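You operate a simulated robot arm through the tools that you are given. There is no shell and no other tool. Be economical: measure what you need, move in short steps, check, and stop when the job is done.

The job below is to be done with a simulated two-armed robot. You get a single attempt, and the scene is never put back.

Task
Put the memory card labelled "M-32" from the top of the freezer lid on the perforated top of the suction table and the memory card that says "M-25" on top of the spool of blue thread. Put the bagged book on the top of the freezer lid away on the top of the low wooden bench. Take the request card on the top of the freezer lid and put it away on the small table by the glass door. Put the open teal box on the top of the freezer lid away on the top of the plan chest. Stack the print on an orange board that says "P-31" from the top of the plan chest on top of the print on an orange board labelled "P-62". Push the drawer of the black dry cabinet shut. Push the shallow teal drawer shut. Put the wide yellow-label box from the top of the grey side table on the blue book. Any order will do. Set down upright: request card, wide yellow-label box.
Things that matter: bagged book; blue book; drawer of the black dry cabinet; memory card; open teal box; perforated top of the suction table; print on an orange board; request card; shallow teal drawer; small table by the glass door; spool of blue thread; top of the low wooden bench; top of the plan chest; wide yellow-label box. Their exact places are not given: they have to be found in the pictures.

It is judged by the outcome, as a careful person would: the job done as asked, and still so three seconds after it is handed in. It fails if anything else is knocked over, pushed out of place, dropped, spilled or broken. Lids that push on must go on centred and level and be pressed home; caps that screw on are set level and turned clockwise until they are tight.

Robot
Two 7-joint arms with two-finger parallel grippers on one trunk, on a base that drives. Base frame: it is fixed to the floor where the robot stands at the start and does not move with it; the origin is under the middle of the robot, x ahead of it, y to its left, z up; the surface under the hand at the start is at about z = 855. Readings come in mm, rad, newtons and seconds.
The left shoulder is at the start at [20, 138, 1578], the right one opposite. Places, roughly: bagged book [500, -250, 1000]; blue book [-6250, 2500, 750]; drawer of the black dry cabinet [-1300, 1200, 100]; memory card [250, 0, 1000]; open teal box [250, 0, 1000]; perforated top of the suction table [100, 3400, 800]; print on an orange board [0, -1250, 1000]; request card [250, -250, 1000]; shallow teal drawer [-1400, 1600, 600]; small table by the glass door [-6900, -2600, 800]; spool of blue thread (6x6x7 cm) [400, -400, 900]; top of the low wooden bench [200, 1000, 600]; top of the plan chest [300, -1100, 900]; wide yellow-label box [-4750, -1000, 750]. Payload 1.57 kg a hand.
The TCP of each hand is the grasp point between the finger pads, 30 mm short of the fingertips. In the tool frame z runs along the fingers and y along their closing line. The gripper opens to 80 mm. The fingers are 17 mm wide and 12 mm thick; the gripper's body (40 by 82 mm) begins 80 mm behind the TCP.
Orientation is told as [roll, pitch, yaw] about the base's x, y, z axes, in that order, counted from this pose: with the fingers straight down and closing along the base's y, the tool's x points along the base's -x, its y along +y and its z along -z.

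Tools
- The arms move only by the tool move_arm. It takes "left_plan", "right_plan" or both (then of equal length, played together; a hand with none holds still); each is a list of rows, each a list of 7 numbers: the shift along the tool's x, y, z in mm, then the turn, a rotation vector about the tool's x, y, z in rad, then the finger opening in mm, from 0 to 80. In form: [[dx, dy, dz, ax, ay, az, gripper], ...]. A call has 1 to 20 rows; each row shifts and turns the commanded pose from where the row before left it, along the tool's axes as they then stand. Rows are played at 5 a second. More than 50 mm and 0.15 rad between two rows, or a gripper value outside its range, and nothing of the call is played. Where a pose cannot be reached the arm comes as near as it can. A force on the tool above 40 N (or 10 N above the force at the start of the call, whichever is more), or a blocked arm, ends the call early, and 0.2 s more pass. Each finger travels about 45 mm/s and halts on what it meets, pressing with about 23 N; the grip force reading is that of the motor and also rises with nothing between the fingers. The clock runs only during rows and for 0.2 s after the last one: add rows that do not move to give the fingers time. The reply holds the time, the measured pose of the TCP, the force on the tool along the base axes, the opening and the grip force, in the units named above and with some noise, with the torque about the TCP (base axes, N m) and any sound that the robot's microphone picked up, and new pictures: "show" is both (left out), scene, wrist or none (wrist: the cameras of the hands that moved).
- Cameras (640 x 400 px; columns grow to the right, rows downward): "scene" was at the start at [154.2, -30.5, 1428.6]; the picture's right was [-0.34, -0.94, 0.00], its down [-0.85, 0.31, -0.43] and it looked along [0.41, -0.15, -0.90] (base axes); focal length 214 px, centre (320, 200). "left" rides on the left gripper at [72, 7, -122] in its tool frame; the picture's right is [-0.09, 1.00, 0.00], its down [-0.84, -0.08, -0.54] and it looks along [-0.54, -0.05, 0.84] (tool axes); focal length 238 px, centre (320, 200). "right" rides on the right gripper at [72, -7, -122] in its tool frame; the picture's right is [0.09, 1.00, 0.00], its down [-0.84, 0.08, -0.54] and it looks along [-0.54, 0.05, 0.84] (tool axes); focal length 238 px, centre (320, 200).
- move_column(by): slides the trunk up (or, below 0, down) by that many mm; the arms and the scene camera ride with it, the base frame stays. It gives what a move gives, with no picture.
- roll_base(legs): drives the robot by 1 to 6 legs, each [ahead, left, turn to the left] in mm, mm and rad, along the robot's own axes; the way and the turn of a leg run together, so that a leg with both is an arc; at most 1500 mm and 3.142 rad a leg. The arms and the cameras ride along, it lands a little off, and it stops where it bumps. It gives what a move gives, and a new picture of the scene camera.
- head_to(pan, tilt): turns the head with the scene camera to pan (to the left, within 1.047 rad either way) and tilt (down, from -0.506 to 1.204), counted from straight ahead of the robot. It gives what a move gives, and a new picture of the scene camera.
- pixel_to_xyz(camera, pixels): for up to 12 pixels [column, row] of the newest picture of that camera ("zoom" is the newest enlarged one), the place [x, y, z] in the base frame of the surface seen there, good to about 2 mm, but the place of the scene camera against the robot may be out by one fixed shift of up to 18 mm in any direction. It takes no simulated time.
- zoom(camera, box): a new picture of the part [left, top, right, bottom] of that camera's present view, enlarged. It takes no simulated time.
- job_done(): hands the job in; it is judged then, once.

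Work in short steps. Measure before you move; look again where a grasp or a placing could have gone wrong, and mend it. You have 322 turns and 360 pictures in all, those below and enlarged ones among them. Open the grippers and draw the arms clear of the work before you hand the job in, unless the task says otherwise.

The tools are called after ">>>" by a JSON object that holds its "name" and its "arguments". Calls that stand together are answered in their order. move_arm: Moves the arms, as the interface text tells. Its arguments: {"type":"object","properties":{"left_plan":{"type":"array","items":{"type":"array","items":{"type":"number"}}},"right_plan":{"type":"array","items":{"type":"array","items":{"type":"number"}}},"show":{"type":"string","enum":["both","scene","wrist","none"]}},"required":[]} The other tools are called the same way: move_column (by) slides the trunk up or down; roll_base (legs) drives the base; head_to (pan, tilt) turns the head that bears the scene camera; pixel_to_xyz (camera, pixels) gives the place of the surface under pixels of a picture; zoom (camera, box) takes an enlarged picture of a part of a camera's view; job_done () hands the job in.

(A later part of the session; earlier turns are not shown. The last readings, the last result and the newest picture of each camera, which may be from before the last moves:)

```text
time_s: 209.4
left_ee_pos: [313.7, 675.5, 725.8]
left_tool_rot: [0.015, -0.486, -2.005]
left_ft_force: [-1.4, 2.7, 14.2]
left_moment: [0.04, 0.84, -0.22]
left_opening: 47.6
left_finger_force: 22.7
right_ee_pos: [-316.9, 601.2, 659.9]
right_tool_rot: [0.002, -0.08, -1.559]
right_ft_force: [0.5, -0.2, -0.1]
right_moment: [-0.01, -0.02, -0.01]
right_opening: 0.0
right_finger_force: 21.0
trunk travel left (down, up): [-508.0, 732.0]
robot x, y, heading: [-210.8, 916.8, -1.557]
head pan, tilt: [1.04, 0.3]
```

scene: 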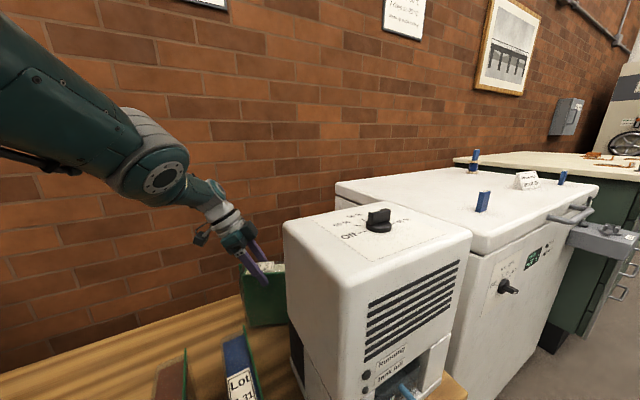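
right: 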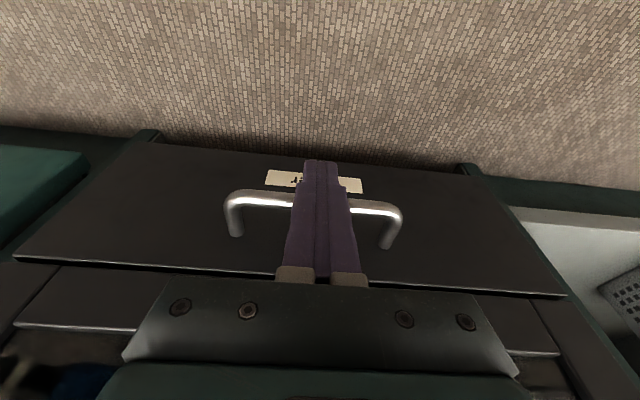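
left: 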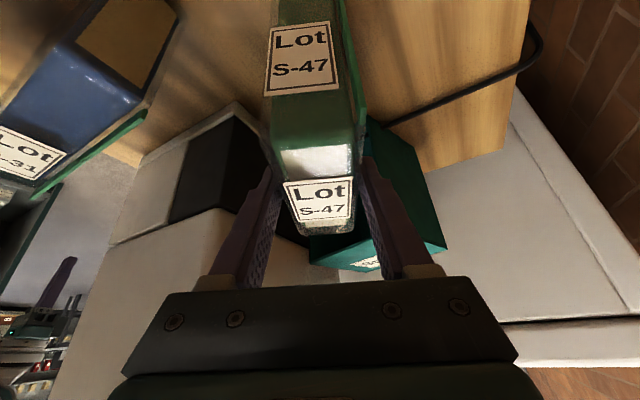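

Contact made (+20 N). Open slowly and look.

>>> {"name": "move_arm", "arguments": {"left_plan": [[-0.5, 0, -1, 0, 0, 0, 30], [0, 0, 0, 0, 0, 0, 48], [0, 0, 0, 0, 0, 0, 54], [0, 0, 0, 0, 0, 0, 66], [0, 0, 0, 0, 0, 0, 80], [0, 0, 0, 0, 0, 0, 80]], "show": "wrist"}}

>>> {"name": "head_to", "arguments": {"pan": 1.04, "tilt": 0.7}}

```text
time_s: 210.8
left_ee_pos: [313.8, 675.1, 724.6]
left_tool_rot: [0.013, -0.484, -2.004]
left_ft_force: [0.4, 0.7, 1.1]
left_moment: [-0.02, 0.0, -0.01]
left_opening: 79.9
left_finger_force: 0.1
right_ee_pos: [-317.5, 600.4, 658.9]
right_tool_rot: [0.001, -0.078, -1.558]
right_ft_force: [0.1, -0.6, -0.6]
right_moment: [0.02, 0.03, 0.0]
right_opening: 0.1
right_finger_force: 20.8
trunk travel left (down, up): [-508.0, 732.0]
robot x, y, heading: [-209.5, 921.7, -1.553]
head pan, tilt: [1.04, 0.3]
```

left: 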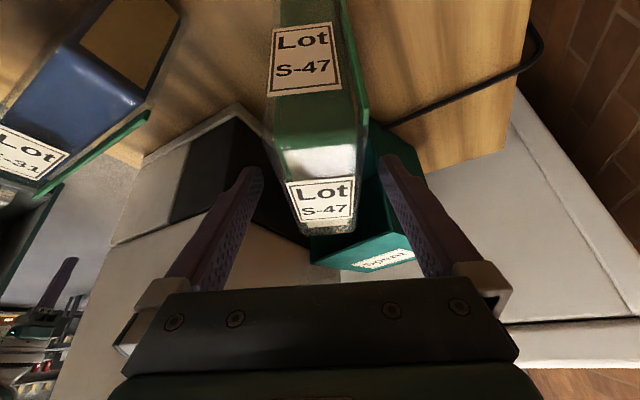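

```text
time_s: 211.7
left_ee_pos: [312.4, 675.9, 725.4]
left_tool_rot: [0.013, -0.485, -2.003]
left_ft_force: [-0.1, 0.0, 0.7]
left_moment: [-0.03, 0.01, -0.02]
left_opening: 79.9
left_finger_force: 0.0
right_ee_pos: [-318.7, 601.4, 658.7]
right_tool_rot: [0.001, -0.08, -1.558]
right_ft_force: [0.1, -0.9, 0.4]
right_moment: [0.03, 0.02, 0.01]
right_opening: 0.1
right_finger_force: 20.9
trunk travel left (down, up): [-508.0, 732.0]
robot x, y, heading: [-213.3, 918.1, -1.551]
head pan, tilt: [1.04, 0.7]
```

scene: 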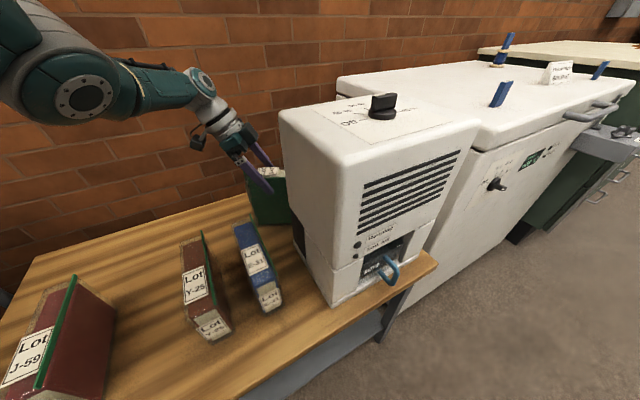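

Book stands on the bench by itself. Retreat along the tool axis.

>>> {"name": "move_arm", "arguments": {"left_plan": [[0, 0, -20, 0, 0, 0, 80], [0, 0, -35, 0, 0, 0, 80], [0, 0, -45, 0, 0, 0, 80], [0, 0, -45, 0, 0, 0, 80]], "show": "wrist"}}

```text
time_s: 212.7
left_ee_pos: [339.7, 739.1, 853.6]
left_tool_rot: [0.012, -0.48, -2.005]
left_ft_force: [0.5, 0.0, -0.5]
left_moment: [0.0, 0.0, 0.0]
left_opening: 80.1
left_finger_force: 0.1
right_ee_pos: [-317.3, 601.8, 659.5]
right_tool_rot: [0.002, -0.078, -1.559]
right_ft_force: [0.1, -1.0, 0.0]
right_moment: [0.0, -0.01, -0.03]
right_opening: 0.0
right_finger_force: 21.3
trunk travel left (down, up): [-508.0, 732.0]
robot x, y, heading: [-212.5, 916.3, -1.551]
head pan, tilt: [1.04, 0.7]
```

left: 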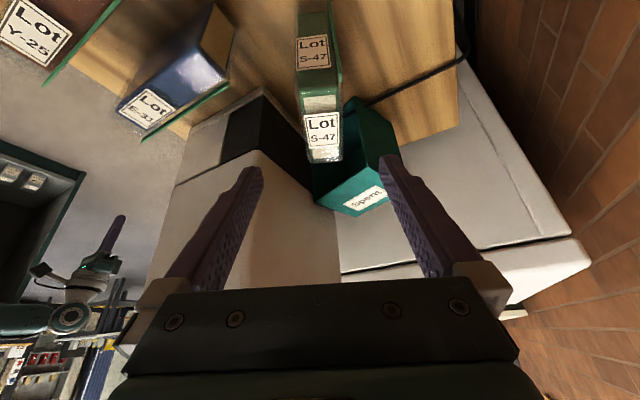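

The book now blocks the box's mouth; I'll re-grip it and shift it 110 mm further along the bench.

>>> {"name": "move_arm", "arguments": {"left_plan": [[0, 0, 45, 0, 0, 0, 80], [0, 0, 45, 0, 0, 0, 80], [0, 0, 30, 0, 0, 0, 80], [0, 0, 20, 0, 0, 0, 80], [0, 0, 0, 0, 0, 0, 60], [0, 0, 0, 0, 0, 0, 40], [0, 0, 0, 0, 0, 0, 30], [0, 0, 0, 0, 0, 0, 30], [0, 0, 0, 0, 0, 0, 30], [-6, 0, -12, 0, 0, 0, 30], [-9, 0, -18, 0, 0, 0, 30]], "show": "wrist"}}

```text
time_s: 215.1
left_ee_pos: [315.0, 678.0, 762.6]
left_tool_rot: [0.012, -0.482, -2.003]
left_ft_force: [0.8, 0.0, -5.1]
left_moment: [0.07, 0.0, 0.02]
left_opening: 48.0
left_finger_force: 22.7
right_ee_pos: [-318.4, 602.4, 658.8]
right_tool_rot: [0.003, -0.078, -1.559]
right_ft_force: [-0.1, -0.3, 0.9]
right_moment: [-0.02, -0.02, 0.0]
right_opening: 0.2
right_finger_force: 20.9
trunk travel left (down, up): [-508.0, 732.0]
robot x, y, heading: [-210.2, 914.8, -1.556]
head pan, tilt: [1.04, 0.7]
```

left: 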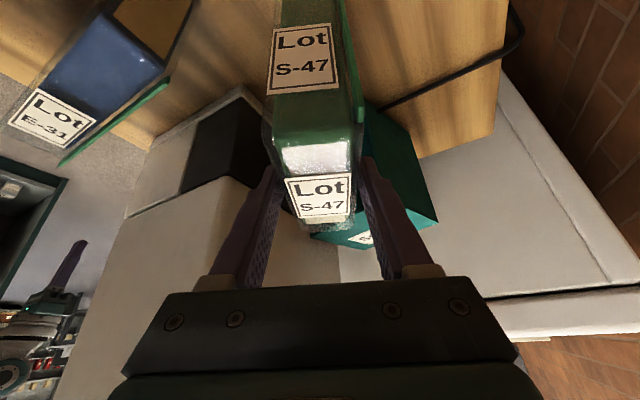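

Lifted. Shift +110 mm in y.

>>> {"name": "move_arm", "arguments": {"left_plan": [[31, -12.5, -16, 0, 0, 0, 30], [31, -12.5, -16, 0, 0, 0, 30], [31, -12.5, -16, 0, 0, 0, 30], [0, 0, 0, 0, 0, 0, 30]], "show": "both"}}

```text
time_s: 216.1
left_ee_pos: [324.0, 790.6, 761.3]
left_tool_rot: [0.012, -0.484, -2.004]
left_ft_force: [-0.4, 0.6, -4.9]
left_moment: [0.07, -0.02, -0.01]
left_opening: 47.8
left_finger_force: 23.1
right_ee_pos: [-317.9, 601.1, 659.1]
right_tool_rot: [0.002, -0.079, -1.56]
right_ft_force: [0.4, 0.4, -0.1]
right_moment: [0.0, 0.01, 0.0]
right_opening: 0.0
right_finger_force: 21.1
trunk travel left (down, up): [-508.0, 732.0]
robot x, y, heading: [-213.3, 916.8, -1.555]
head pan, tilt: [1.04, 0.7]
```

scene: 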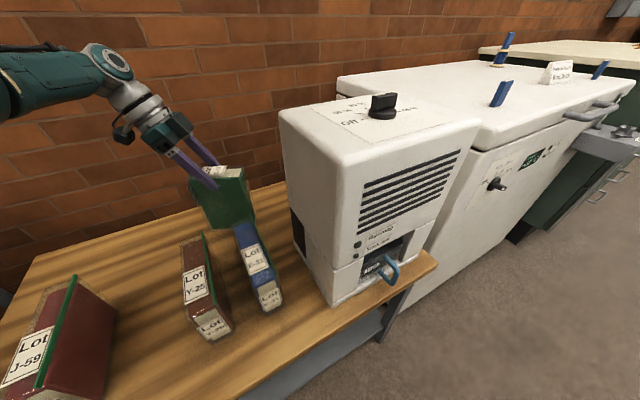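
left: 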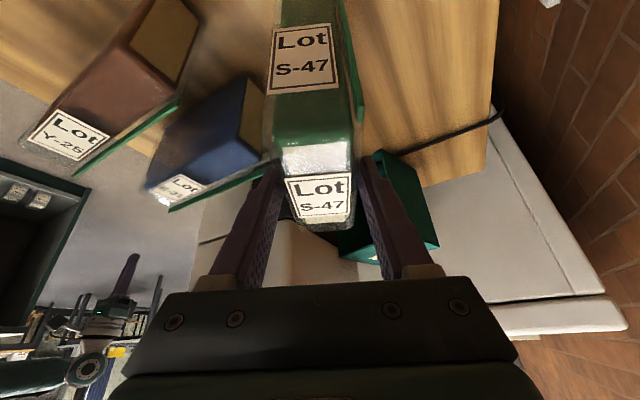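

Check clearance to E-31 and Y-25.

>>> {"name": "pixel_to_xyz", "arguments": {"camera": "left", "pixels": [[258, 90], [262, 150], [240, 120], [195, 20], [180, 80], [270, 110], [275, 150], [345, 20], [360, 130], [380, 110]]}}

```text
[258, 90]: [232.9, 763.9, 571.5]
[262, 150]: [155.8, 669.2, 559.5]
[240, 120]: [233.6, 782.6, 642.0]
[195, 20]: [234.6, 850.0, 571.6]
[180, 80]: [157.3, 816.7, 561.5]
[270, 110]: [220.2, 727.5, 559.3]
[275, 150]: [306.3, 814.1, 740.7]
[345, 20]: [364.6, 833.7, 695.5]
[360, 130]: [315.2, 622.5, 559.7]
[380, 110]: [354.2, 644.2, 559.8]
```

Clear. Lower 33 mm in steps until contact.

>>> {"name": "move_arm", "arguments": {"left_plan": [[5, 0, 9.5, 0, 0, 0, 30], [5, 0, 9.5, 0, 0, 0, 30], [3, 0, 5.5, 0, 0, 0, 30], [1.4, 0, 2.7, 0, 0, 0, 30], [0, 0, 0, 0, 0, 0, 30]], "show": "none"}}

```text
time_s: 217.3
left_ee_pos: [324.8, 788.6, 730.7]
left_tool_rot: [0.01, -0.482, -2.006]
left_ft_force: [-0.1, 0.5, -4.8]
left_moment: [0.04, -0.06, -0.02]
left_opening: 48.2
left_finger_force: 22.7
right_ee_pos: [-317.6, 601.1, 659.5]
right_tool_rot: [0.003, -0.077, -1.56]
right_ft_force: [-0.5, -0.1, -0.2]
right_moment: [0.01, -0.01, -0.02]
right_opening: 0.0
right_finger_force: 21.1
trunk travel left (down, up): [-508.0, 732.0]
robot x, y, heading: [-210.7, 914.5, -1.554]
head pan, tilt: [1.04, 0.7]
```

>>> {"name": "move_arm", "arguments": {"left_plan": [[1.2, 0, 2.2, 0, 0, 0, 30], [1.2, 0, 2.2, 0, 0, 0, 30], [0, 0, 0, 0, 0, 0, 30]], "show": "none"}}

```text
time_s: 218.1
left_ee_pos: [324.2, 788.1, 725.9]
left_tool_rot: [0.016, -0.485, -2.003]
left_ft_force: [-0.9, 0.5, 14.2]
left_moment: [0.11, 0.58, -0.21]
left_opening: 48.0
left_finger_force: 23.5
right_ee_pos: [-318.7, 600.6, 659.2]
right_tool_rot: [0.003, -0.078, -1.558]
right_ft_force: [-0.3, -0.9, -0.1]
right_moment: [0.01, 0.01, 0.02]
right_opening: 0.2
right_finger_force: 21.9
trunk travel left (down, up): [-508.0, 732.0]
robot x, y, heading: [-210.2, 916.4, -1.556]
head pan, tilt: [1.04, 0.7]
```

Contact. Release and retreat.

>>> {"name": "move_arm", "arguments": {"left_plan": [[-0.5, 0, -1, 0, 0, 0, 30], [0, 0, 0, 0, 0, 0, 48], [0, 0, 0, 0, 0, 0, 54], [0, 0, 0, 0, 0, 0, 66], [0, 0, 0, 0, 0, 0, 80], [0, 0, 0, 0, 0, 0, 80], [0, 0, -20, 0, 0, 0, 80], [0, 0, -35, 0, 0, 0, 80], [0, 0, -45, 0, 0, 0, 80]], "show": "wrist"}}

```text
time_s: 220.1
left_ee_pos: [342.8, 833.5, 815.8]
left_tool_rot: [0.012, -0.48, -2.005]
left_ft_force: [-0.3, -0.8, 0.1]
left_moment: [0.01, -0.04, -0.01]
left_opening: 79.9
left_finger_force: 0.1
right_ee_pos: [-319.9, 601.2, 659.4]
right_tool_rot: [0.002, -0.078, -1.559]
right_ft_force: [0.6, -0.9, -0.1]
right_moment: [-0.02, -0.01, 0.03]
right_opening: 0.1
right_finger_force: 21.1
trunk travel left (down, up): [-508.0, 732.0]
robot x, y, heading: [-210.5, 918.9, -1.554]
head pan, tilt: [1.04, 0.7]
```

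left: 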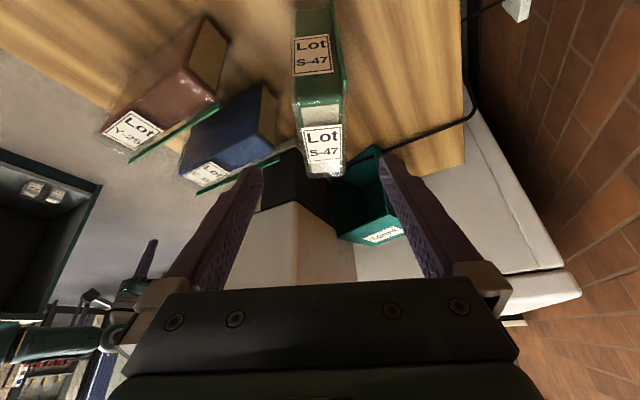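

Book stands fine. Now for the box: raise 150, drive ahead 165, re-orient the left hand (yaw −1.27, pitch −1.0).

>>> {"name": "move_column", "arguments": {"by": 150}}

>>> {"name": "roll_base", "arguments": {"legs": [[165, 0, 0]]}}

>>> {"name": "move_arm", "arguments": {"left_plan": [[0, 0, 0, 0, 0.15, 0, 60], [0, 0, 0, 0, 0.15, 0, 60], [0, 0, 0, 0, 0.15, 0, 60], [0, 0, 0, 0, 0, -0.147, 60], [0, 0, 0, 0, 0, -0.147, 60], [0, 0, 0, 0, 0, -0.147, 60], [0, 0, 0, 0, 0, -0.147, 60], [0, 0, 0, 0, 0, -0.147, 60], [0, 0, 0, 0, -0.14, 0, 60], [0, 0, 0, 0, -0.14, 0, 60], [0, 0, 0, 0, -0.14, 0, 60], [0, 0, 0, 0, -0.14, 0, 60], [0, 0, 0, 0, -0.14, 0, 60], [0, 0, 0, 0, -0.14, 0, 60]], "show": "both"}}

```text
time_s: 221.8
left_ee_pos: [339.4, 831.7, 963.6]
left_tool_rot: [0.012, -0.486, -2.004]
left_ft_force: [-0.2, 0.4, 0.5]
left_moment: [-0.02, 0.01, 0.02]
left_opening: 80.1
left_finger_force: 0.1
right_ee_pos: [-323.4, 599.9, 809.7]
right_tool_rot: [-0.001, -0.079, -1.559]
right_ft_force: [-0.1, 0.8, -0.1]
right_moment: [-0.01, 0.02, 0.02]
right_opening: 0.3
right_finger_force: 21.2
trunk travel left (down, up): [-658.0, 582.0]
robot x, y, heading: [-212.0, 916.1, -1.555]
head pan, tilt: [1.04, 0.7]
```

```text
time_s: 223.3
left_ee_pos: [341.0, 665.7, 963.9]
left_tool_rot: [0.01, -0.485, -2.004]
left_ft_force: [0.3, 0.0, -0.3]
left_moment: [-0.01, 0.0, 0.04]
left_opening: 79.8
left_finger_force: 0.1
right_ee_pos: [-320.7, 435.1, 809.9]
right_tool_rot: [-0.003, -0.078, -1.558]
right_ft_force: [0.4, -0.7, -0.8]
right_moment: [0.02, -0.01, -0.01]
right_opening: 0.2
right_finger_force: 21.8
trunk travel left (down, up): [-658.0, 582.0]
robot x, y, heading: [-211.5, 750.9, -1.56]
head pan, tilt: [1.04, 0.7]
```

scene: 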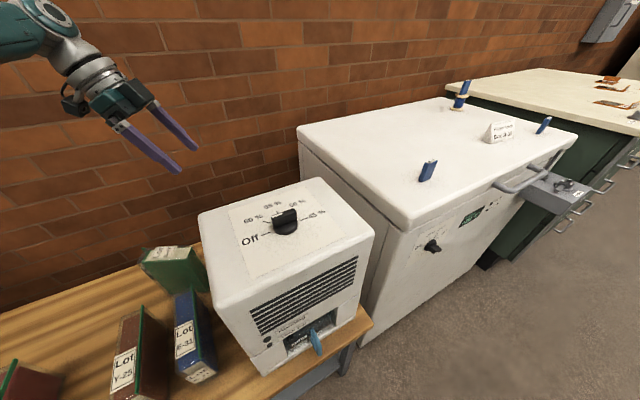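

```text
time_s: 226.3
left_ee_pos: [341.4, 666.9, 963.1]
left_tool_rot: [-0.025, -0.873, -1.243]
left_ft_force: [-0.5, 0.7, 1.1]
left_moment: [-0.01, -0.04, 0.02]
left_opening: 60.0
left_finger_force: 0.0
right_ee_pos: [-320.5, 434.1, 810.1]
right_tool_rot: [0.0, -0.078, -1.559]
right_ft_force: [0.5, 0.8, -0.4]
right_moment: [0.02, -0.03, -0.01]
right_opening: 0.0
right_finger_force: 21.2
trunk travel left (down, up): [-658.0, 582.0]
robot x, y, heading: [-210.8, 751.2, -1.555]
head pan, tilt: [1.04, 0.7]
```

scene: 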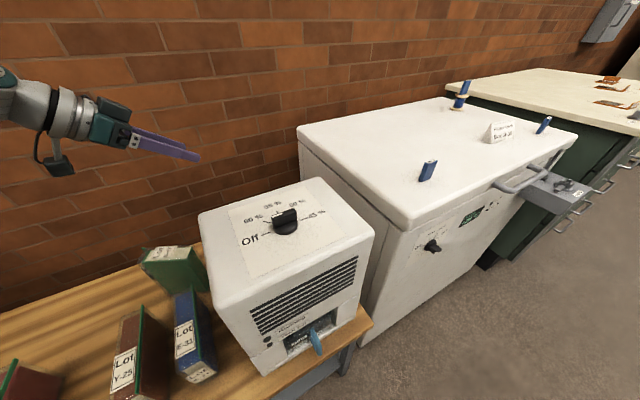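
left: 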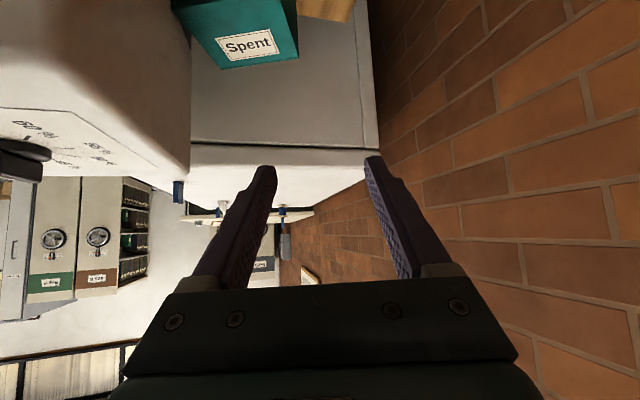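

Pose good. Move horizontally toward pre-grasp (324,582), then lower the column in two stages.

>>> {"name": "move_arm", "arguments": {"left_plan": [[-16, -14.5, 19, 0, 0, 0, 60], [-16, -14.5, 19, 0, 0, 0, 60], [-16, -14.5, 19, 0, 0, 0, 60]], "show": "none"}}

>>> {"name": "move_column", "arguments": {"by": -180}}

>>> {"name": "move_arm", "arguments": {"left_plan": [[0, 0, 0, 0, 0, 0, 60]], "show": "both"}}

```text
time_s: 227.1
left_ee_pos: [321.6, 581.5, 963.5]
left_tool_rot: [-0.025, -0.873, -1.243]
left_ft_force: [0.0, 0.2, 0.8]
left_moment: [0.01, -0.01, 0.0]
left_opening: 59.9
left_finger_force: 0.0
right_ee_pos: [-319.1, 433.5, 810.1]
right_tool_rot: [-0.002, -0.079, -1.559]
right_ft_force: [1.0, 0.3, 0.4]
right_moment: [0.01, -0.02, 0.03]
right_opening: 0.2
right_finger_force: 21.6
trunk travel left (down, up): [-658.0, 582.0]
robot x, y, heading: [-209.5, 750.4, -1.559]
head pan, tilt: [1.04, 0.7]
```

```text
time_s: 229.1
left_ee_pos: [321.0, 581.5, 784.8]
left_tool_rot: [-0.028, -0.872, -1.244]
left_ft_force: [0.2, -0.1, 0.0]
left_moment: [-0.03, 0.0, -0.01]
left_opening: 60.1
left_finger_force: 0.0
right_ee_pos: [-319.7, 433.2, 630.1]
right_tool_rot: [-0.003, -0.078, -1.558]
right_ft_force: [-0.4, 0.1, 0.1]
right_moment: [0.01, -0.01, -0.02]
right_opening: 0.2
right_finger_force: 22.1
trunk travel left (down, up): [-478.0, 762.0]
robot x, y, heading: [-208.9, 750.8, -1.557]
head pan, tilt: [1.04, 0.7]
```

```text
time_s: 229.5
left_ee_pos: [320.9, 582.3, 784.3]
left_tool_rot: [-0.028, -0.873, -1.246]
left_ft_force: [0.6, -0.2, -0.2]
left_moment: [-0.02, 0.0, -0.02]
left_opening: 59.9
left_finger_force: 0.1
right_ee_pos: [-320.2, 435.0, 629.4]
right_tool_rot: [-0.002, -0.079, -1.559]
right_ft_force: [-0.4, 0.5, -0.1]
right_moment: [0.0, 0.02, 0.0]
right_opening: 0.0
right_finger_force: 21.2
trunk travel left (down, up): [-478.0, 762.0]
robot x, y, heading: [-207.6, 752.1, -1.557]
head pan, tilt: [1.04, 0.7]
```

scene: 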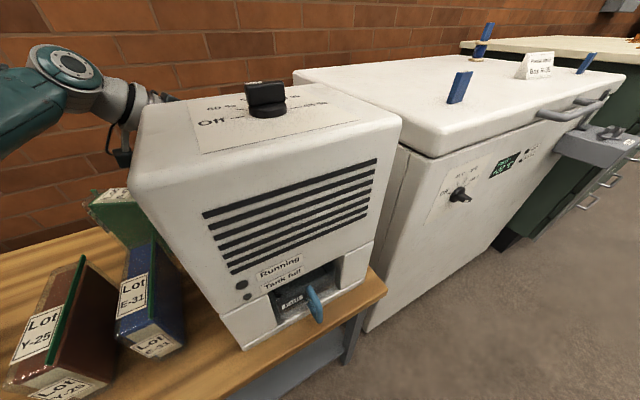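
left: 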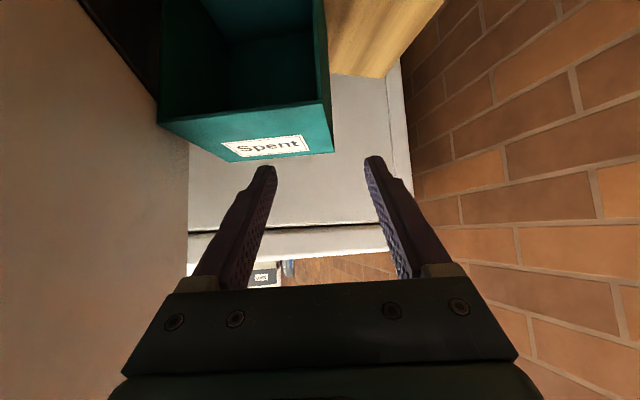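

Excellent view: right wall of the box at col ~325 lies between the fingers. Measure.

>>> {"name": "pixel_to_xyz", "arguments": {"camera": "left", "pixels": [[329, 60], [330, 100], [320, 50], [323, 95], [325, 30], [331, 130], [332, 150], [240, 110], [165, 120], [318, 20]]}}

>>> {"name": "zoom", "arguments": {"camera": "left", "box": [150, 0, 420, 180]}}

```text
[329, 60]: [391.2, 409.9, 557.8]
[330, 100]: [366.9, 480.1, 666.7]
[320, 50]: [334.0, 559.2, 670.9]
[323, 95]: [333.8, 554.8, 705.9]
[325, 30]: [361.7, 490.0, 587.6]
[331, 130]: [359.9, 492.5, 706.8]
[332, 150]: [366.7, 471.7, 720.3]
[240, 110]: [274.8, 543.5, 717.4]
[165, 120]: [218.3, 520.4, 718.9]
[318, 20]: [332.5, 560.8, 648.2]
```

```text
2.22 times, centred on (285, 90) of left
```

zoom: 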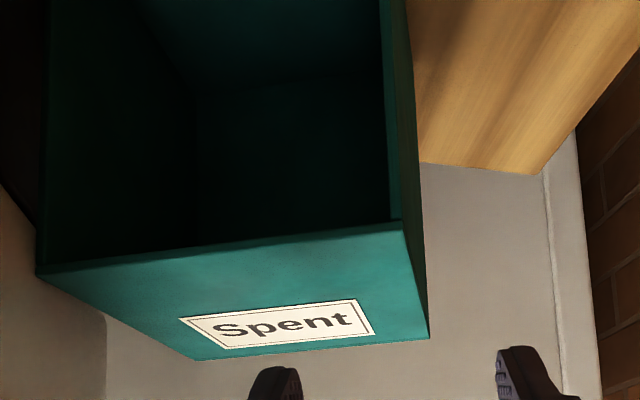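

Fine alignment, then lower 74 to the pre-grasp height.

>>> {"name": "move_arm", "arguments": {"left_plan": [[5.5, 6, -6.5, 0, 0, 0, 60]], "show": "none"}}

>>> {"name": "move_column", "arguments": {"by": -72}}

>>> {"name": "move_arm", "arguments": {"left_plan": [[0, 0, 0, 0, 0, 0, 60]], "show": "wrist"}}

```text
time_s: 229.9
left_ee_pos: [324.8, 592.1, 784.6]
left_tool_rot: [-0.028, -0.872, -1.243]
left_ft_force: [-0.2, -0.3, -0.2]
left_moment: [-0.02, 0.03, -0.01]
left_opening: 60.1
left_finger_force: 0.0
right_ee_pos: [-320.5, 435.1, 629.2]
right_tool_rot: [-0.002, -0.078, -1.558]
right_ft_force: [-0.2, 0.7, -0.1]
right_moment: [-0.01, 0.04, 0.03]
right_opening: 0.2
right_finger_force: 21.9
trunk travel left (down, up): [-478.0, 762.0]
robot x, y, heading: [-206.6, 753.5, -1.554]
head pan, tilt: [1.04, 0.7]
```

```text
time_s: 230.8
left_ee_pos: [327.0, 590.1, 720.8]
left_tool_rot: [-0.023, -0.878, -1.252]
left_ft_force: [-2.9, 1.7, 12.3]
left_moment: [1.71, 0.54, 0.4]
left_opening: 59.9
left_finger_force: 0.0
right_ee_pos: [-319.6, 434.6, 561.1]
right_tool_rot: [-0.001, -0.078, -1.559]
right_ft_force: [0.7, 0.7, 0.1]
right_moment: [0.0, 0.02, 0.01]
right_opening: 0.0
right_finger_force: 21.6
trunk travel left (down, up): [-409.0, 831.0]
robot x, y, heading: [-209.5, 752.3, -1.557]
head pan, tilt: [1.04, 0.7]
stopped: the force on the tool passed its limit at 55 N (the readings are from after the stop); the commanded pose is now the measured one
```

```text
time_s: 231.2
left_ee_pos: [326.7, 590.4, 720.7]
left_tool_rot: [-0.02, -0.878, -1.249]
left_ft_force: [-4.2, 1.9, 13.8]
left_moment: [2.03, 0.62, 0.55]
left_opening: 60.1
left_finger_force: 0.0
right_ee_pos: [-319.7, 435.4, 560.9]
right_tool_rot: [-0.003, -0.079, -1.558]
right_ft_force: [0.4, -1.0, 0.0]
right_moment: [-0.01, -0.03, 0.01]
right_opening: 0.1
right_finger_force: 21.6
trunk travel left (down, up): [-409.0, 831.0]
robot x, y, heading: [-205.3, 751.5, -1.557]
head pan, tilt: [1.04, 0.7]
```

left: 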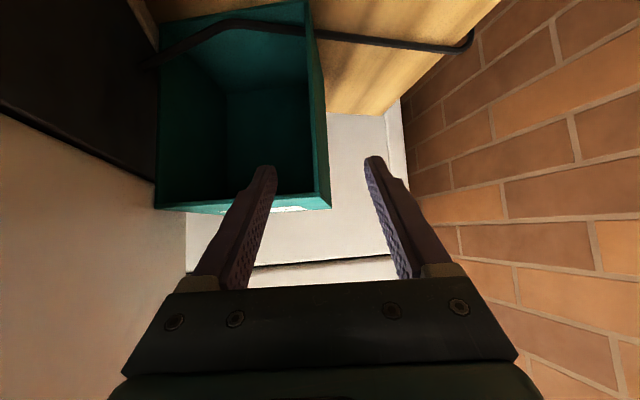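

Something touched (camera mount on cable or book?). Measure the cable and view the book.

>>> {"name": "pixel_to_xyz", "arguments": {"camera": "left", "pixels": [[240, 24], [190, 45], [300, 30], [350, 38], [430, 47], [320, 190], [326, 150], [308, 60]]}}

>>> {"name": "move_column", "arguments": {"by": 25}}

>>> {"name": "head_to", "arguments": {"pan": 1.04, "tilt": 0.9}}

```text
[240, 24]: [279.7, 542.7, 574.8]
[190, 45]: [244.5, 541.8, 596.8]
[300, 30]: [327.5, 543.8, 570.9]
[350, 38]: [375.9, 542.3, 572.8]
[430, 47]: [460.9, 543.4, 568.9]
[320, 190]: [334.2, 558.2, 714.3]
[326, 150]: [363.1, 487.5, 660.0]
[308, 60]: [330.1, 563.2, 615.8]
```

```text
time_s: 231.9
left_ee_pos: [323.6, 591.0, 743.1]
left_tool_rot: [-0.023, -0.88, -1.248]
left_ft_force: [-0.2, -0.4, 1.0]
left_moment: [0.01, 0.0, 0.03]
left_opening: 60.0
left_finger_force: 0.0
right_ee_pos: [-320.9, 436.0, 586.1]
right_tool_rot: [-0.002, -0.081, -1.559]
right_ft_force: [-0.1, -0.6, 0.1]
right_moment: [0.03, -0.02, -0.01]
right_opening: 0.0
right_finger_force: 21.3
trunk travel left (down, up): [-434.0, 806.0]
robot x, y, heading: [-210.5, 749.9, -1.557]
head pan, tilt: [1.04, 0.7]
```

```text
time_s: 232.7
left_ee_pos: [326.4, 590.7, 744.8]
left_tool_rot: [-0.021, -0.879, -1.25]
left_ft_force: [0.5, 0.7, 0.4]
left_moment: [0.03, -0.01, -0.03]
left_opening: 59.9
left_finger_force: 0.0
right_ee_pos: [-320.7, 435.5, 586.4]
right_tool_rot: [-0.001, -0.079, -1.559]
right_ft_force: [0.4, 0.3, 0.6]
right_moment: [0.0, 0.0, 0.0]
right_opening: 0.0
right_finger_force: 21.6
trunk travel left (down, up): [-434.0, 806.0]
robot x, y, heading: [-208.1, 747.6, -1.55]
head pan, tilt: [1.04, 0.901]
```

scene: 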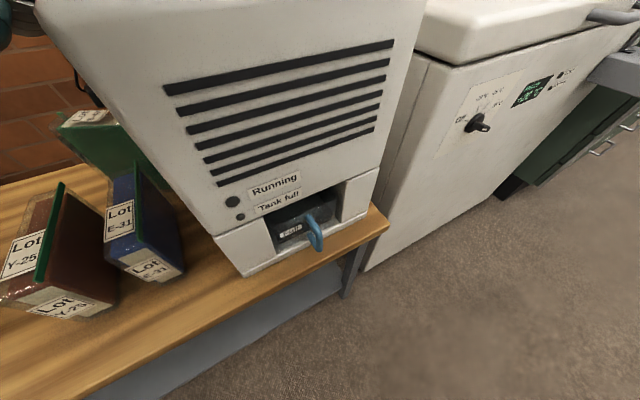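

The cable is only near z 570; the camera mount probably brushed the S-47 book corner. Use a steeper hand (pitch −0.55) so it clears.

>>> {"name": "move_arm", "arguments": {"left_plan": [[0, 0, 0, 0, 0.11, 0, 60], [0, 0, 0, 0, 0.11, 0, 60], [0, 0, 0, 0, 0.11, 0, 60], [-10, 3, 6, 0, 0, 0, 60], [0, 0, 0, 0, 0, 0, 60]], "show": "wrist"}}

>>> {"name": "pixel_to_xyz", "arguments": {"camera": "left", "pixels": [[318, 100], [322, 140], [328, 140], [320, 60]]}}

```text
time_s: 233.9
left_ee_pos: [332.8, 578.9, 744.0]
left_tool_rot: [-0.016, -0.545, -1.256]
left_ft_force: [-0.4, 0.1, -0.2]
left_moment: [-0.01, -0.03, 0.0]
left_opening: 60.1
left_finger_force: 0.1
right_ee_pos: [-319.2, 435.3, 586.3]
right_tool_rot: [-0.001, -0.079, -1.558]
right_ft_force: [-0.2, 0.5, -0.2]
right_moment: [-0.01, -0.01, 0.0]
right_opening: 0.0
right_finger_force: 21.9
trunk travel left (down, up): [-434.0, 806.0]
robot x, y, heading: [-206.5, 751.6, -1.557]
head pan, tilt: [1.04, 0.901]
```

left: 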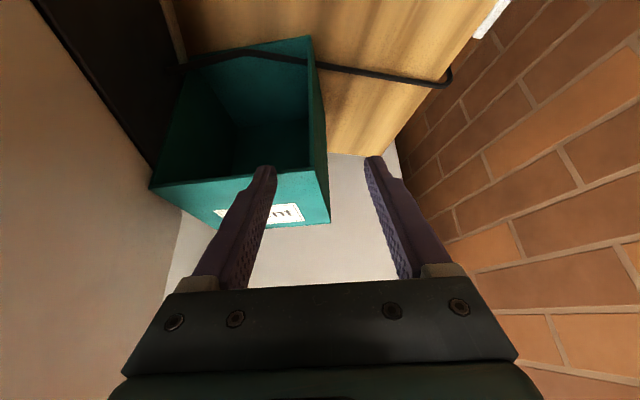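

```text
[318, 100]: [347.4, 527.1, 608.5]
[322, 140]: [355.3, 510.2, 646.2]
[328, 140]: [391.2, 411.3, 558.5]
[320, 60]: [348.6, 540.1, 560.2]
```

Descend 70 with the column.

>>> {"name": "move_column", "arguments": {"by": -70}}

>>> {"name": "move_arm", "arguments": {"left_plan": [[0, 0, 0, 0, 0, 0, 60]], "show": "wrist"}}

```text
time_s: 234.3
left_ee_pos: [335.0, 576.3, 743.1]
left_tool_rot: [-0.013, -0.567, -1.261]
left_ft_force: [-0.7, 2.1, 9.8]
left_moment: [-0.15, 0.14, -0.14]
left_opening: 59.2
left_finger_force: 0.0
right_ee_pos: [-319.6, 435.2, 578.2]
right_tool_rot: [-0.002, -0.078, -1.558]
right_ft_force: [-0.3, -0.4, 1.1]
right_moment: [-0.01, -0.06, 0.01]
right_opening: 0.1
right_finger_force: 21.3
trunk travel left (down, up): [-427.0, 813.0]
robot x, y, heading: [-208.9, 751.4, -1.556]
head pan, tilt: [1.04, 0.901]
stopped: the force on the tool passed its limit at 55 N (the readings are from after the stop); the commanded pose is now the measured one
```

```text
time_s: 234.7
left_ee_pos: [334.9, 576.6, 743.5]
left_tool_rot: [-0.014, -0.568, -1.26]
left_ft_force: [-1.0, 2.7, 10.7]
left_moment: [-0.23, 0.3, -0.11]
left_opening: 59.7
left_finger_force: 0.0
right_ee_pos: [-318.9, 433.7, 579.0]
right_tool_rot: [-0.002, -0.078, -1.559]
right_ft_force: [-0.2, 0.1, 0.0]
right_moment: [0.01, -0.04, -0.02]
right_opening: 0.0
right_finger_force: 21.3
trunk travel left (down, up): [-427.0, 813.0]
robot x, y, heading: [-210.7, 753.9, -1.549]
head pan, tilt: [1.04, 0.901]
```

left: 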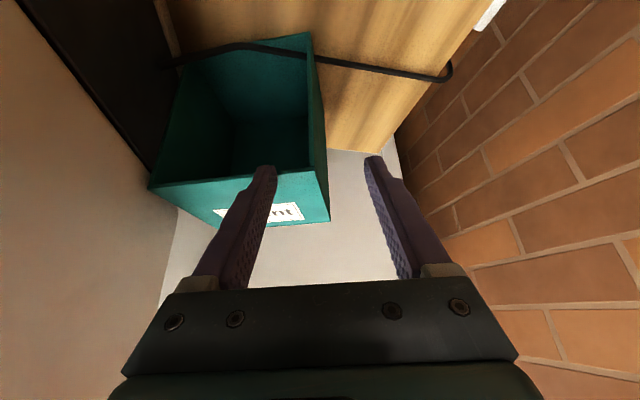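

The inner fingertip touched the box's upper mouth edge. Back up 18 mm and descend again.

>>> {"name": "move_column", "arguments": {"by": 15}}

>>> {"name": "move_arm", "arguments": {"left_plan": [[15, -1, -9.5, 0, 0.05, 0, 64], [0, 0, 0, 0, 0, 0, 64]], "show": "none"}}

>>> {"name": "move_column", "arguments": {"by": -60}}

>>> {"name": "move_arm", "arguments": {"left_plan": [[0, 0, 0, 0, 0, 0, 64]], "show": "both"}}

```text
time_s: 235.3
left_ee_pos: [333.3, 575.6, 757.7]
left_tool_rot: [-0.015, -0.565, -1.258]
left_ft_force: [0.0, 0.3, 0.0]
left_moment: [-0.02, 0.0, -0.02]
left_opening: 60.0
left_finger_force: 0.0
right_ee_pos: [-319.6, 435.0, 593.0]
right_tool_rot: [-0.001, -0.078, -1.559]
right_ft_force: [0.0, -0.1, 0.0]
right_moment: [-0.03, 0.01, 0.01]
right_opening: 0.0
right_finger_force: 21.3
trunk travel left (down, up): [-442.0, 798.0]
robot x, y, heading: [-209.0, 752.3, -1.557]
head pan, tilt: [1.04, 0.901]
```

```text
time_s: 235.9
left_ee_pos: [328.1, 591.9, 758.5]
left_tool_rot: [-0.013, -0.513, -1.261]
left_ft_force: [0.7, -0.5, 0.2]
left_moment: [0.01, -0.01, 0.01]
left_opening: 63.8
left_finger_force: 0.0
right_ee_pos: [-320.6, 434.6, 593.7]
right_tool_rot: [-0.002, -0.078, -1.559]
right_ft_force: [-1.1, -0.7, -0.5]
right_moment: [0.02, 0.01, -0.01]
right_opening: 0.1
right_finger_force: 21.3
trunk travel left (down, up): [-442.0, 798.0]
robot x, y, heading: [-209.3, 754.2, -1.558]
head pan, tilt: [1.04, 0.901]
```

```text
time_s: 236.9
left_ee_pos: [327.9, 592.7, 698.7]
left_tool_rot: [-0.015, -0.518, -1.26]
left_ft_force: [-0.7, -0.3, 0.4]
left_moment: [0.01, 0.0, 0.01]
left_opening: 63.8
left_finger_force: 0.1
right_ee_pos: [-319.5, 434.0, 533.9]
right_tool_rot: [-0.003, -0.078, -1.559]
right_ft_force: [0.0, 0.6, 0.0]
right_moment: [-0.01, 0.01, -0.01]
right_opening: 0.0
right_finger_force: 21.3
trunk travel left (down, up): [-382.0, 858.0]
robot x, y, heading: [-206.3, 751.4, -1.547]
head pan, tilt: [1.04, 0.901]
```

```text
time_s: 237.3
left_ee_pos: [328.0, 593.5, 697.3]
left_tool_rot: [-0.013, -0.515, -1.259]
left_ft_force: [0.9, 0.9, -0.5]
left_moment: [-0.02, 0.0, 0.02]
left_opening: 64.0
left_finger_force: 0.0
right_ee_pos: [-320.0, 435.6, 533.6]
right_tool_rot: [-0.002, -0.079, -1.56]
right_ft_force: [-0.6, -0.5, 0.2]
right_moment: [-0.05, 0.0, 0.04]
right_opening: 0.3
right_finger_force: 21.1
trunk travel left (down, up): [-382.0, 858.0]
robot x, y, heading: [-210.0, 749.2, -1.557]
head pan, tilt: [1.04, 0.901]
```

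scene: 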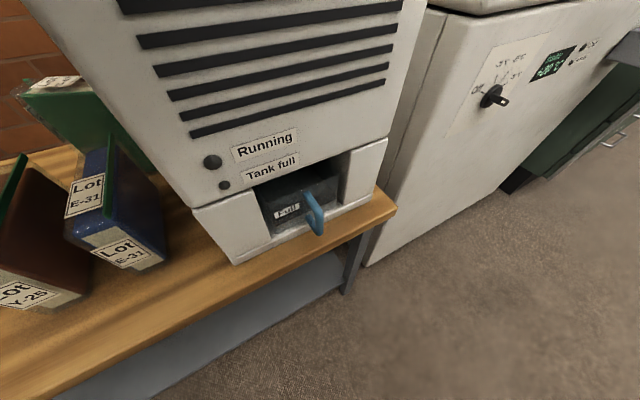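
left: 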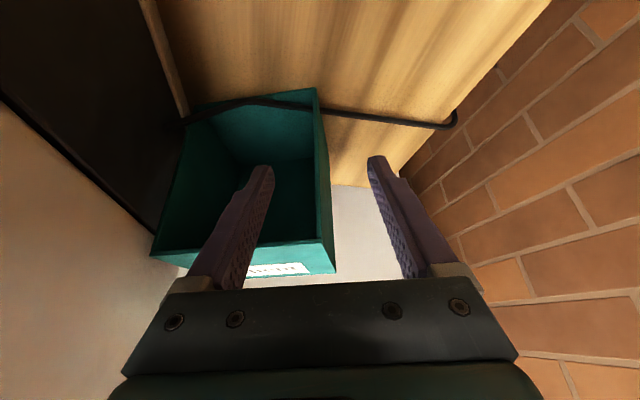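

Fingers are below the top wall now, straddling the right wall. Lower 22 and advance 45 forward.

>>> {"name": "move_column", "arguments": {"by": -22}}

>>> {"name": "move_arm", "arguments": {"left_plan": [[-13, 0, 7.4, 0, 0, 0, 64], [-13, 0, 7.4, 0, 0, 0, 64], [-13, 0, 7.4, 0, 0, 0, 64], [0, 0, 0, 0, 0, 0, 64]], "show": "wrist"}}

```text
time_s: 238.0
left_ee_pos: [327.4, 592.3, 676.1]
left_tool_rot: [-0.014, -0.515, -1.26]
left_ft_force: [-0.1, 0.2, -0.3]
left_moment: [-0.04, 0.04, -0.01]
left_opening: 63.8
left_finger_force: 0.1
right_ee_pos: [-319.6, 433.5, 511.7]
right_tool_rot: [-0.002, -0.079, -1.558]
right_ft_force: [-0.1, -1.3, -0.2]
right_moment: [0.0, 0.0, 0.02]
right_opening: 0.0
right_finger_force: 21.8
trunk travel left (down, up): [-360.0, 880.0]
robot x, y, heading: [-210.3, 753.4, -1.555]
head pan, tilt: [1.04, 0.901]
```

```text
time_s: 239.0
left_ee_pos: [341.5, 550.1, 676.1]
left_tool_rot: [-0.015, -0.515, -1.258]
left_ft_force: [-0.7, 0.2, 0.4]
left_moment: [0.0, 0.0, -0.02]
left_opening: 64.1
left_finger_force: 0.0
right_ee_pos: [-319.8, 435.7, 511.9]
right_tool_rot: [-0.002, -0.079, -1.558]
right_ft_force: [-0.7, 0.3, 0.4]
right_moment: [0.0, 0.0, -0.01]
right_opening: 0.2
right_finger_force: 21.4
trunk travel left (down, up): [-360.0, 880.0]
robot x, y, heading: [-209.5, 755.1, -1.555]
head pan, tilt: [1.04, 0.901]
```

left: 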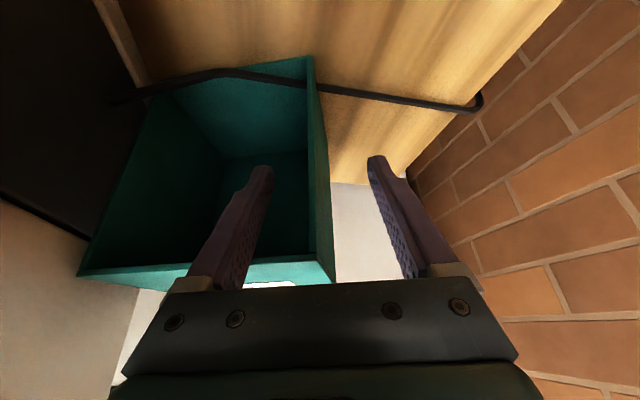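

Left finger is inside, right one outside the wall. Close gradually.

>>> {"name": "move_arm", "arguments": {"left_plan": [[0, 0, 0, 0, 0, 0, 45], [0, 0, 0, 0, 0, 0, 30], [0, 0, 0, 0, 0, 0, 15], [0, 0, 0, 0, 0, 0, 5], [0, 0, 0, 0, 0, 0, 0], [0, 0, 0, 0, 0, 0, 0], [0, 0, 0, 0, 0, 0, 0], [0, 0, 0, 0, 0, 0, 0]], "show": "wrist"}}

```text
time_s: 240.8
left_ee_pos: [341.8, 549.5, 676.6]
left_tool_rot: [-0.015, -0.518, -1.26]
left_ft_force: [-0.5, 0.6, 1.1]
left_moment: [-0.08, -0.12, -0.04]
left_opening: 3.7
left_finger_force: 23.1
right_ee_pos: [-320.3, 434.2, 512.4]
right_tool_rot: [-0.003, -0.079, -1.559]
right_ft_force: [0.6, -0.1, 0.1]
right_moment: [-0.03, 0.02, 0.03]
right_opening: 0.1
right_finger_force: 21.0
trunk travel left (down, up): [-360.0, 880.0]
robot x, y, heading: [-208.5, 751.8, -1.556]
head pan, tilt: [1.04, 0.901]
```

left: 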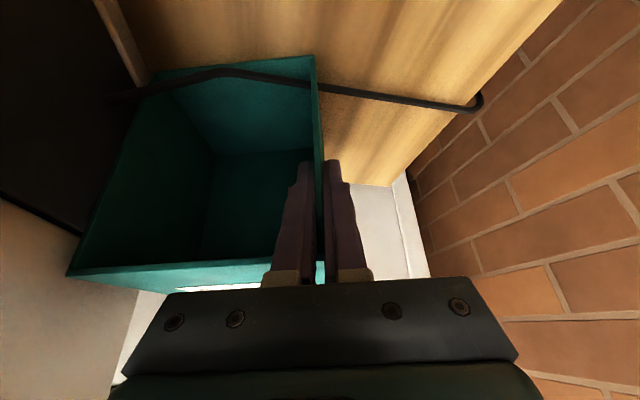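

Gripped the wall. Lift 60 and check.

>>> {"name": "move_column", "arguments": {"by": 60}}

>>> {"name": "move_arm", "arguments": {"left_plan": [[0, 0, 0, 0, 0, 0, 0]], "show": "wrist"}}

```text
time_s: 241.8
left_ee_pos: [341.2, 548.9, 735.2]
left_tool_rot: [-0.015, -0.515, -1.258]
left_ft_force: [1.3, 0.6, -1.6]
left_moment: [0.09, -0.07, 0.02]
left_opening: 3.6
left_finger_force: 23.4
right_ee_pos: [-322.0, 435.0, 571.7]
right_tool_rot: [-0.002, -0.079, -1.558]
right_ft_force: [0.2, 0.6, -0.2]
right_moment: [0.01, -0.02, 0.01]
right_opening: 0.0
right_finger_force: 21.3
trunk travel left (down, up): [-420.0, 820.0]
robot x, y, heading: [-208.7, 752.3, -1.554]
head pan, tilt: [1.04, 0.901]
```

```text
time_s: 242.2
left_ee_pos: [340.9, 549.0, 736.4]
left_tool_rot: [-0.018, -0.515, -1.26]
left_ft_force: [1.0, 0.0, -2.1]
left_moment: [0.14, -0.08, 0.01]
left_opening: 4.1
left_finger_force: 22.9
right_ee_pos: [-320.5, 435.4, 571.5]
right_tool_rot: [-0.001, -0.078, -1.558]
right_ft_force: [-0.4, -0.2, 0.6]
right_moment: [-0.03, -0.02, 0.02]
right_opening: 0.0
right_finger_force: 20.8
trunk travel left (down, up): [-420.0, 820.0]
robot x, y, heading: [-207.1, 754.5, -1.551]
head pan, tilt: [1.04, 0.901]
```

left: 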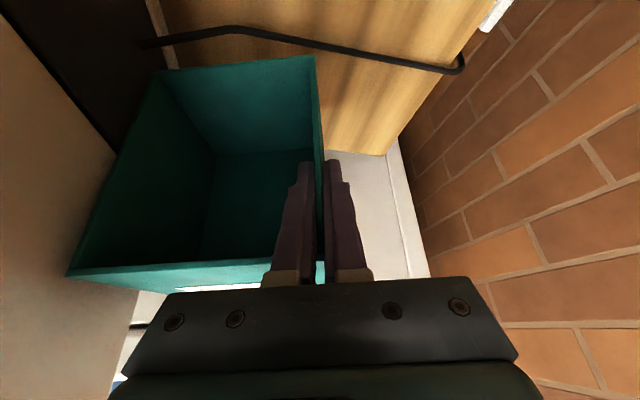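

Box is held rigidly (light). Raise 350, strafe right 250, then drive along toward the plan chest.

>>> {"name": "move_column", "arguments": {"by": 350}}

>>> {"name": "roll_base", "arguments": {"legs": [[0, -300, 0], [1400, 0, 0]]}}

>>> {"name": "move_arm", "arguments": {"left_plan": [[0, 0, 0, 0, 0, 0, 0]], "show": "wrist"}}

```text
time_s: 245.6
left_ee_pos: [341.1, 550.4, 1086.4]
left_tool_rot: [-0.015, -0.515, -1.26]
left_ft_force: [-0.1, 0.5, -2.2]
left_moment: [0.17, -0.1, 0.0]
left_opening: 3.8
left_finger_force: 22.9
right_ee_pos: [-320.8, 434.0, 922.0]
right_tool_rot: [-0.004, -0.078, -1.559]
right_ft_force: [-0.1, 0.7, 0.0]
right_moment: [0.01, 0.02, -0.02]
right_opening: 0.1
right_finger_force: 21.2
trunk travel left (down, up): [-770.0, 470.0]
robot x, y, heading: [-208.1, 753.1, -1.553]
head pan, tilt: [1.04, 0.901]
```

```text
time_s: 254.2
left_ee_pos: [69.8, -840.8, 1085.3]
left_tool_rot: [-0.016, -0.515, -1.25]
left_ft_force: [0.2, 0.1, -2.1]
left_moment: [0.16, -0.09, 0.01]
left_opening: 3.7
left_finger_force: 22.5
right_ee_pos: [-589.4, -962.8, 920.6]
right_tool_rot: [-0.002, -0.079, -1.55]
right_ft_force: [0.4, 0.1, -0.1]
right_moment: [-0.01, 0.04, 0.0]
right_opening: 0.0
right_finger_force: 21.6
trunk travel left (down, up): [-770.0, 470.0]
robot x, y, heading: [-483.2, -641.8, -1.542]
head pan, tilt: [1.04, 0.901]
```

scene: 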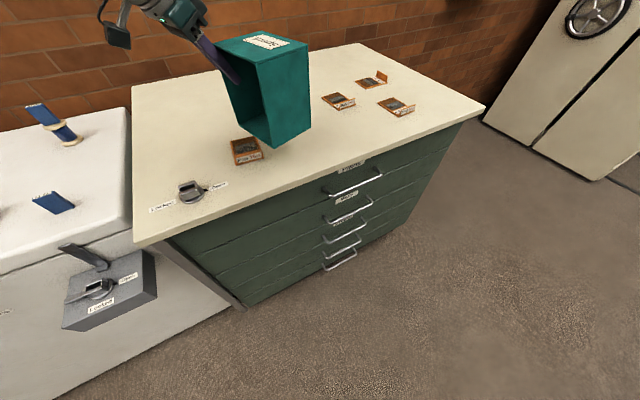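

```text
time_s: 254.6
left_ee_pos: [69.8, -840.4, 1084.6]
left_tool_rot: [-0.016, -0.514, -1.249]
left_ft_force: [-0.8, 0.3, -2.1]
left_moment: [0.15, -0.15, -0.01]
left_opening: 3.9
left_finger_force: 23.2
right_ee_pos: [-588.3, -962.6, 921.3]
right_tool_rot: [-0.002, -0.078, -1.547]
right_ft_force: [-0.4, -0.9, -0.6]
right_moment: [0.01, -0.03, -0.01]
right_opening: 0.2
right_finger_force: 20.7
trunk travel left (down, up): [-770.0, 470.0]
robot x, y, heading: [-477.9, -646.4, -1.544]
head pan, tilt: [1.04, 0.901]
```

left: 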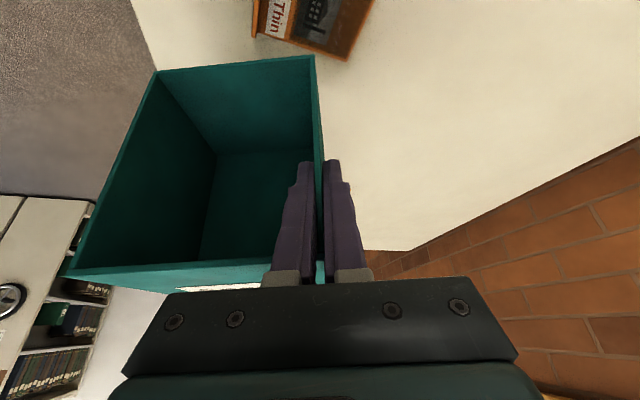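

Box still held; try rotating the hand to bring the mouth upward (ay +) in place above the chest.

>>> {"name": "move_arm", "arguments": {"left_plan": [[0, 0, 0, 0, 0.14, 0, 0], [0, 0, 0, 0, 0.14, 0, 0], [0, 0, 0, 0, 0.14, 0, 0], [0, 0, 0, 0, 0.14, 0, 0], [0, 0, 0, 0, 0.14, 0, 0], [0, 0, 0, 0, 0.14, 0, 0], [0, 0, 0, 0, 0.14, 0, 0], [0, 0, 0, 0, 0.14, 0, 0], [0, 0, 0, 0, 0.14, 0, 0]], "show": "both"}}

```text
time_s: 256.6
left_ee_pos: [39.7, -804.4, 1124.0]
left_tool_rot: [-0.012, 0.622, -1.262]
left_ft_force: [0.4, -0.8, -1.5]
left_moment: [0.01, -0.15, -0.02]
left_opening: 3.9
left_finger_force: 22.8
left hand out of reach, approached as far as the arm can: row 7, 8, 9
right_ee_pos: [-589.1, -962.4, 921.2]
right_tool_rot: [-0.002, -0.078, -1.548]
right_ft_force: [1.1, -1.7, 0.5]
right_moment: [0.02, -0.04, 0.0]
right_opening: 0.1
right_finger_force: 21.3
trunk travel left (down, up): [-770.0, 470.0]
robot x, y, heading: [-480.4, -646.8, -1.542]
head pan, tilt: [1.04, 0.901]
```

scene: 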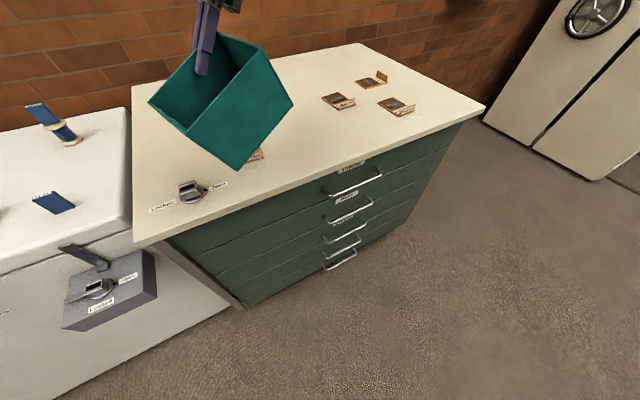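
left: 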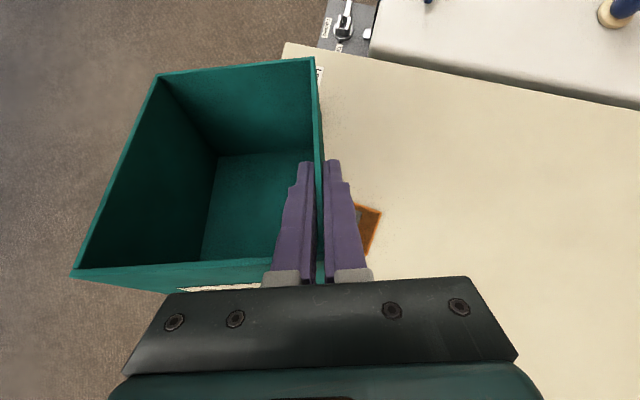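

Mouth now mostly up (25° left). Measure the chest top and read the print labels.

>>> {"name": "zoom", "arguments": {"camera": "scene", "box": [120, 30, 500, 270]}}

>>> {"name": "pixel_to_xyz", "arguments": {"camera": "scene", "pixels": [[255, 155], [338, 101], [370, 80], [395, 107], [190, 190], [330, 140], [420, 120], [350, 50], [135, 240], [480, 105], [300, 65], [380, 140]]}}

```text
1.67 times, centred on (310, 150) of scene
```

zoom: 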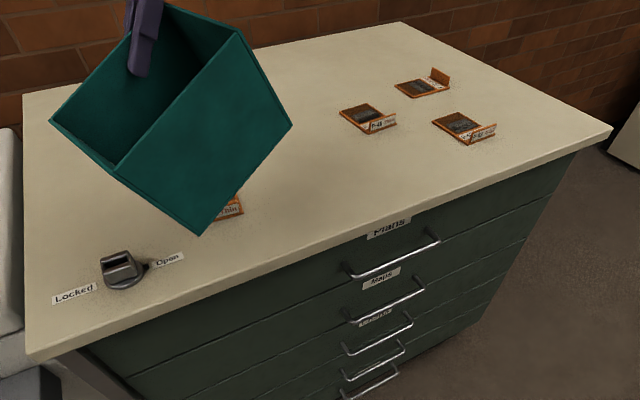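

```text
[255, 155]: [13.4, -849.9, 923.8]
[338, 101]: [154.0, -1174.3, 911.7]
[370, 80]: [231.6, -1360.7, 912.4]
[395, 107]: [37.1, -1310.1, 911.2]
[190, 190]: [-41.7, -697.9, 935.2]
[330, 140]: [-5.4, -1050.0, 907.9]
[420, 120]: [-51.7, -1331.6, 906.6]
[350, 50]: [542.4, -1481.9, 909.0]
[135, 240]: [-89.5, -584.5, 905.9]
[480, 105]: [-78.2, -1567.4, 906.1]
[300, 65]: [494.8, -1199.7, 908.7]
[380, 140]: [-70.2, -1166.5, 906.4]
```

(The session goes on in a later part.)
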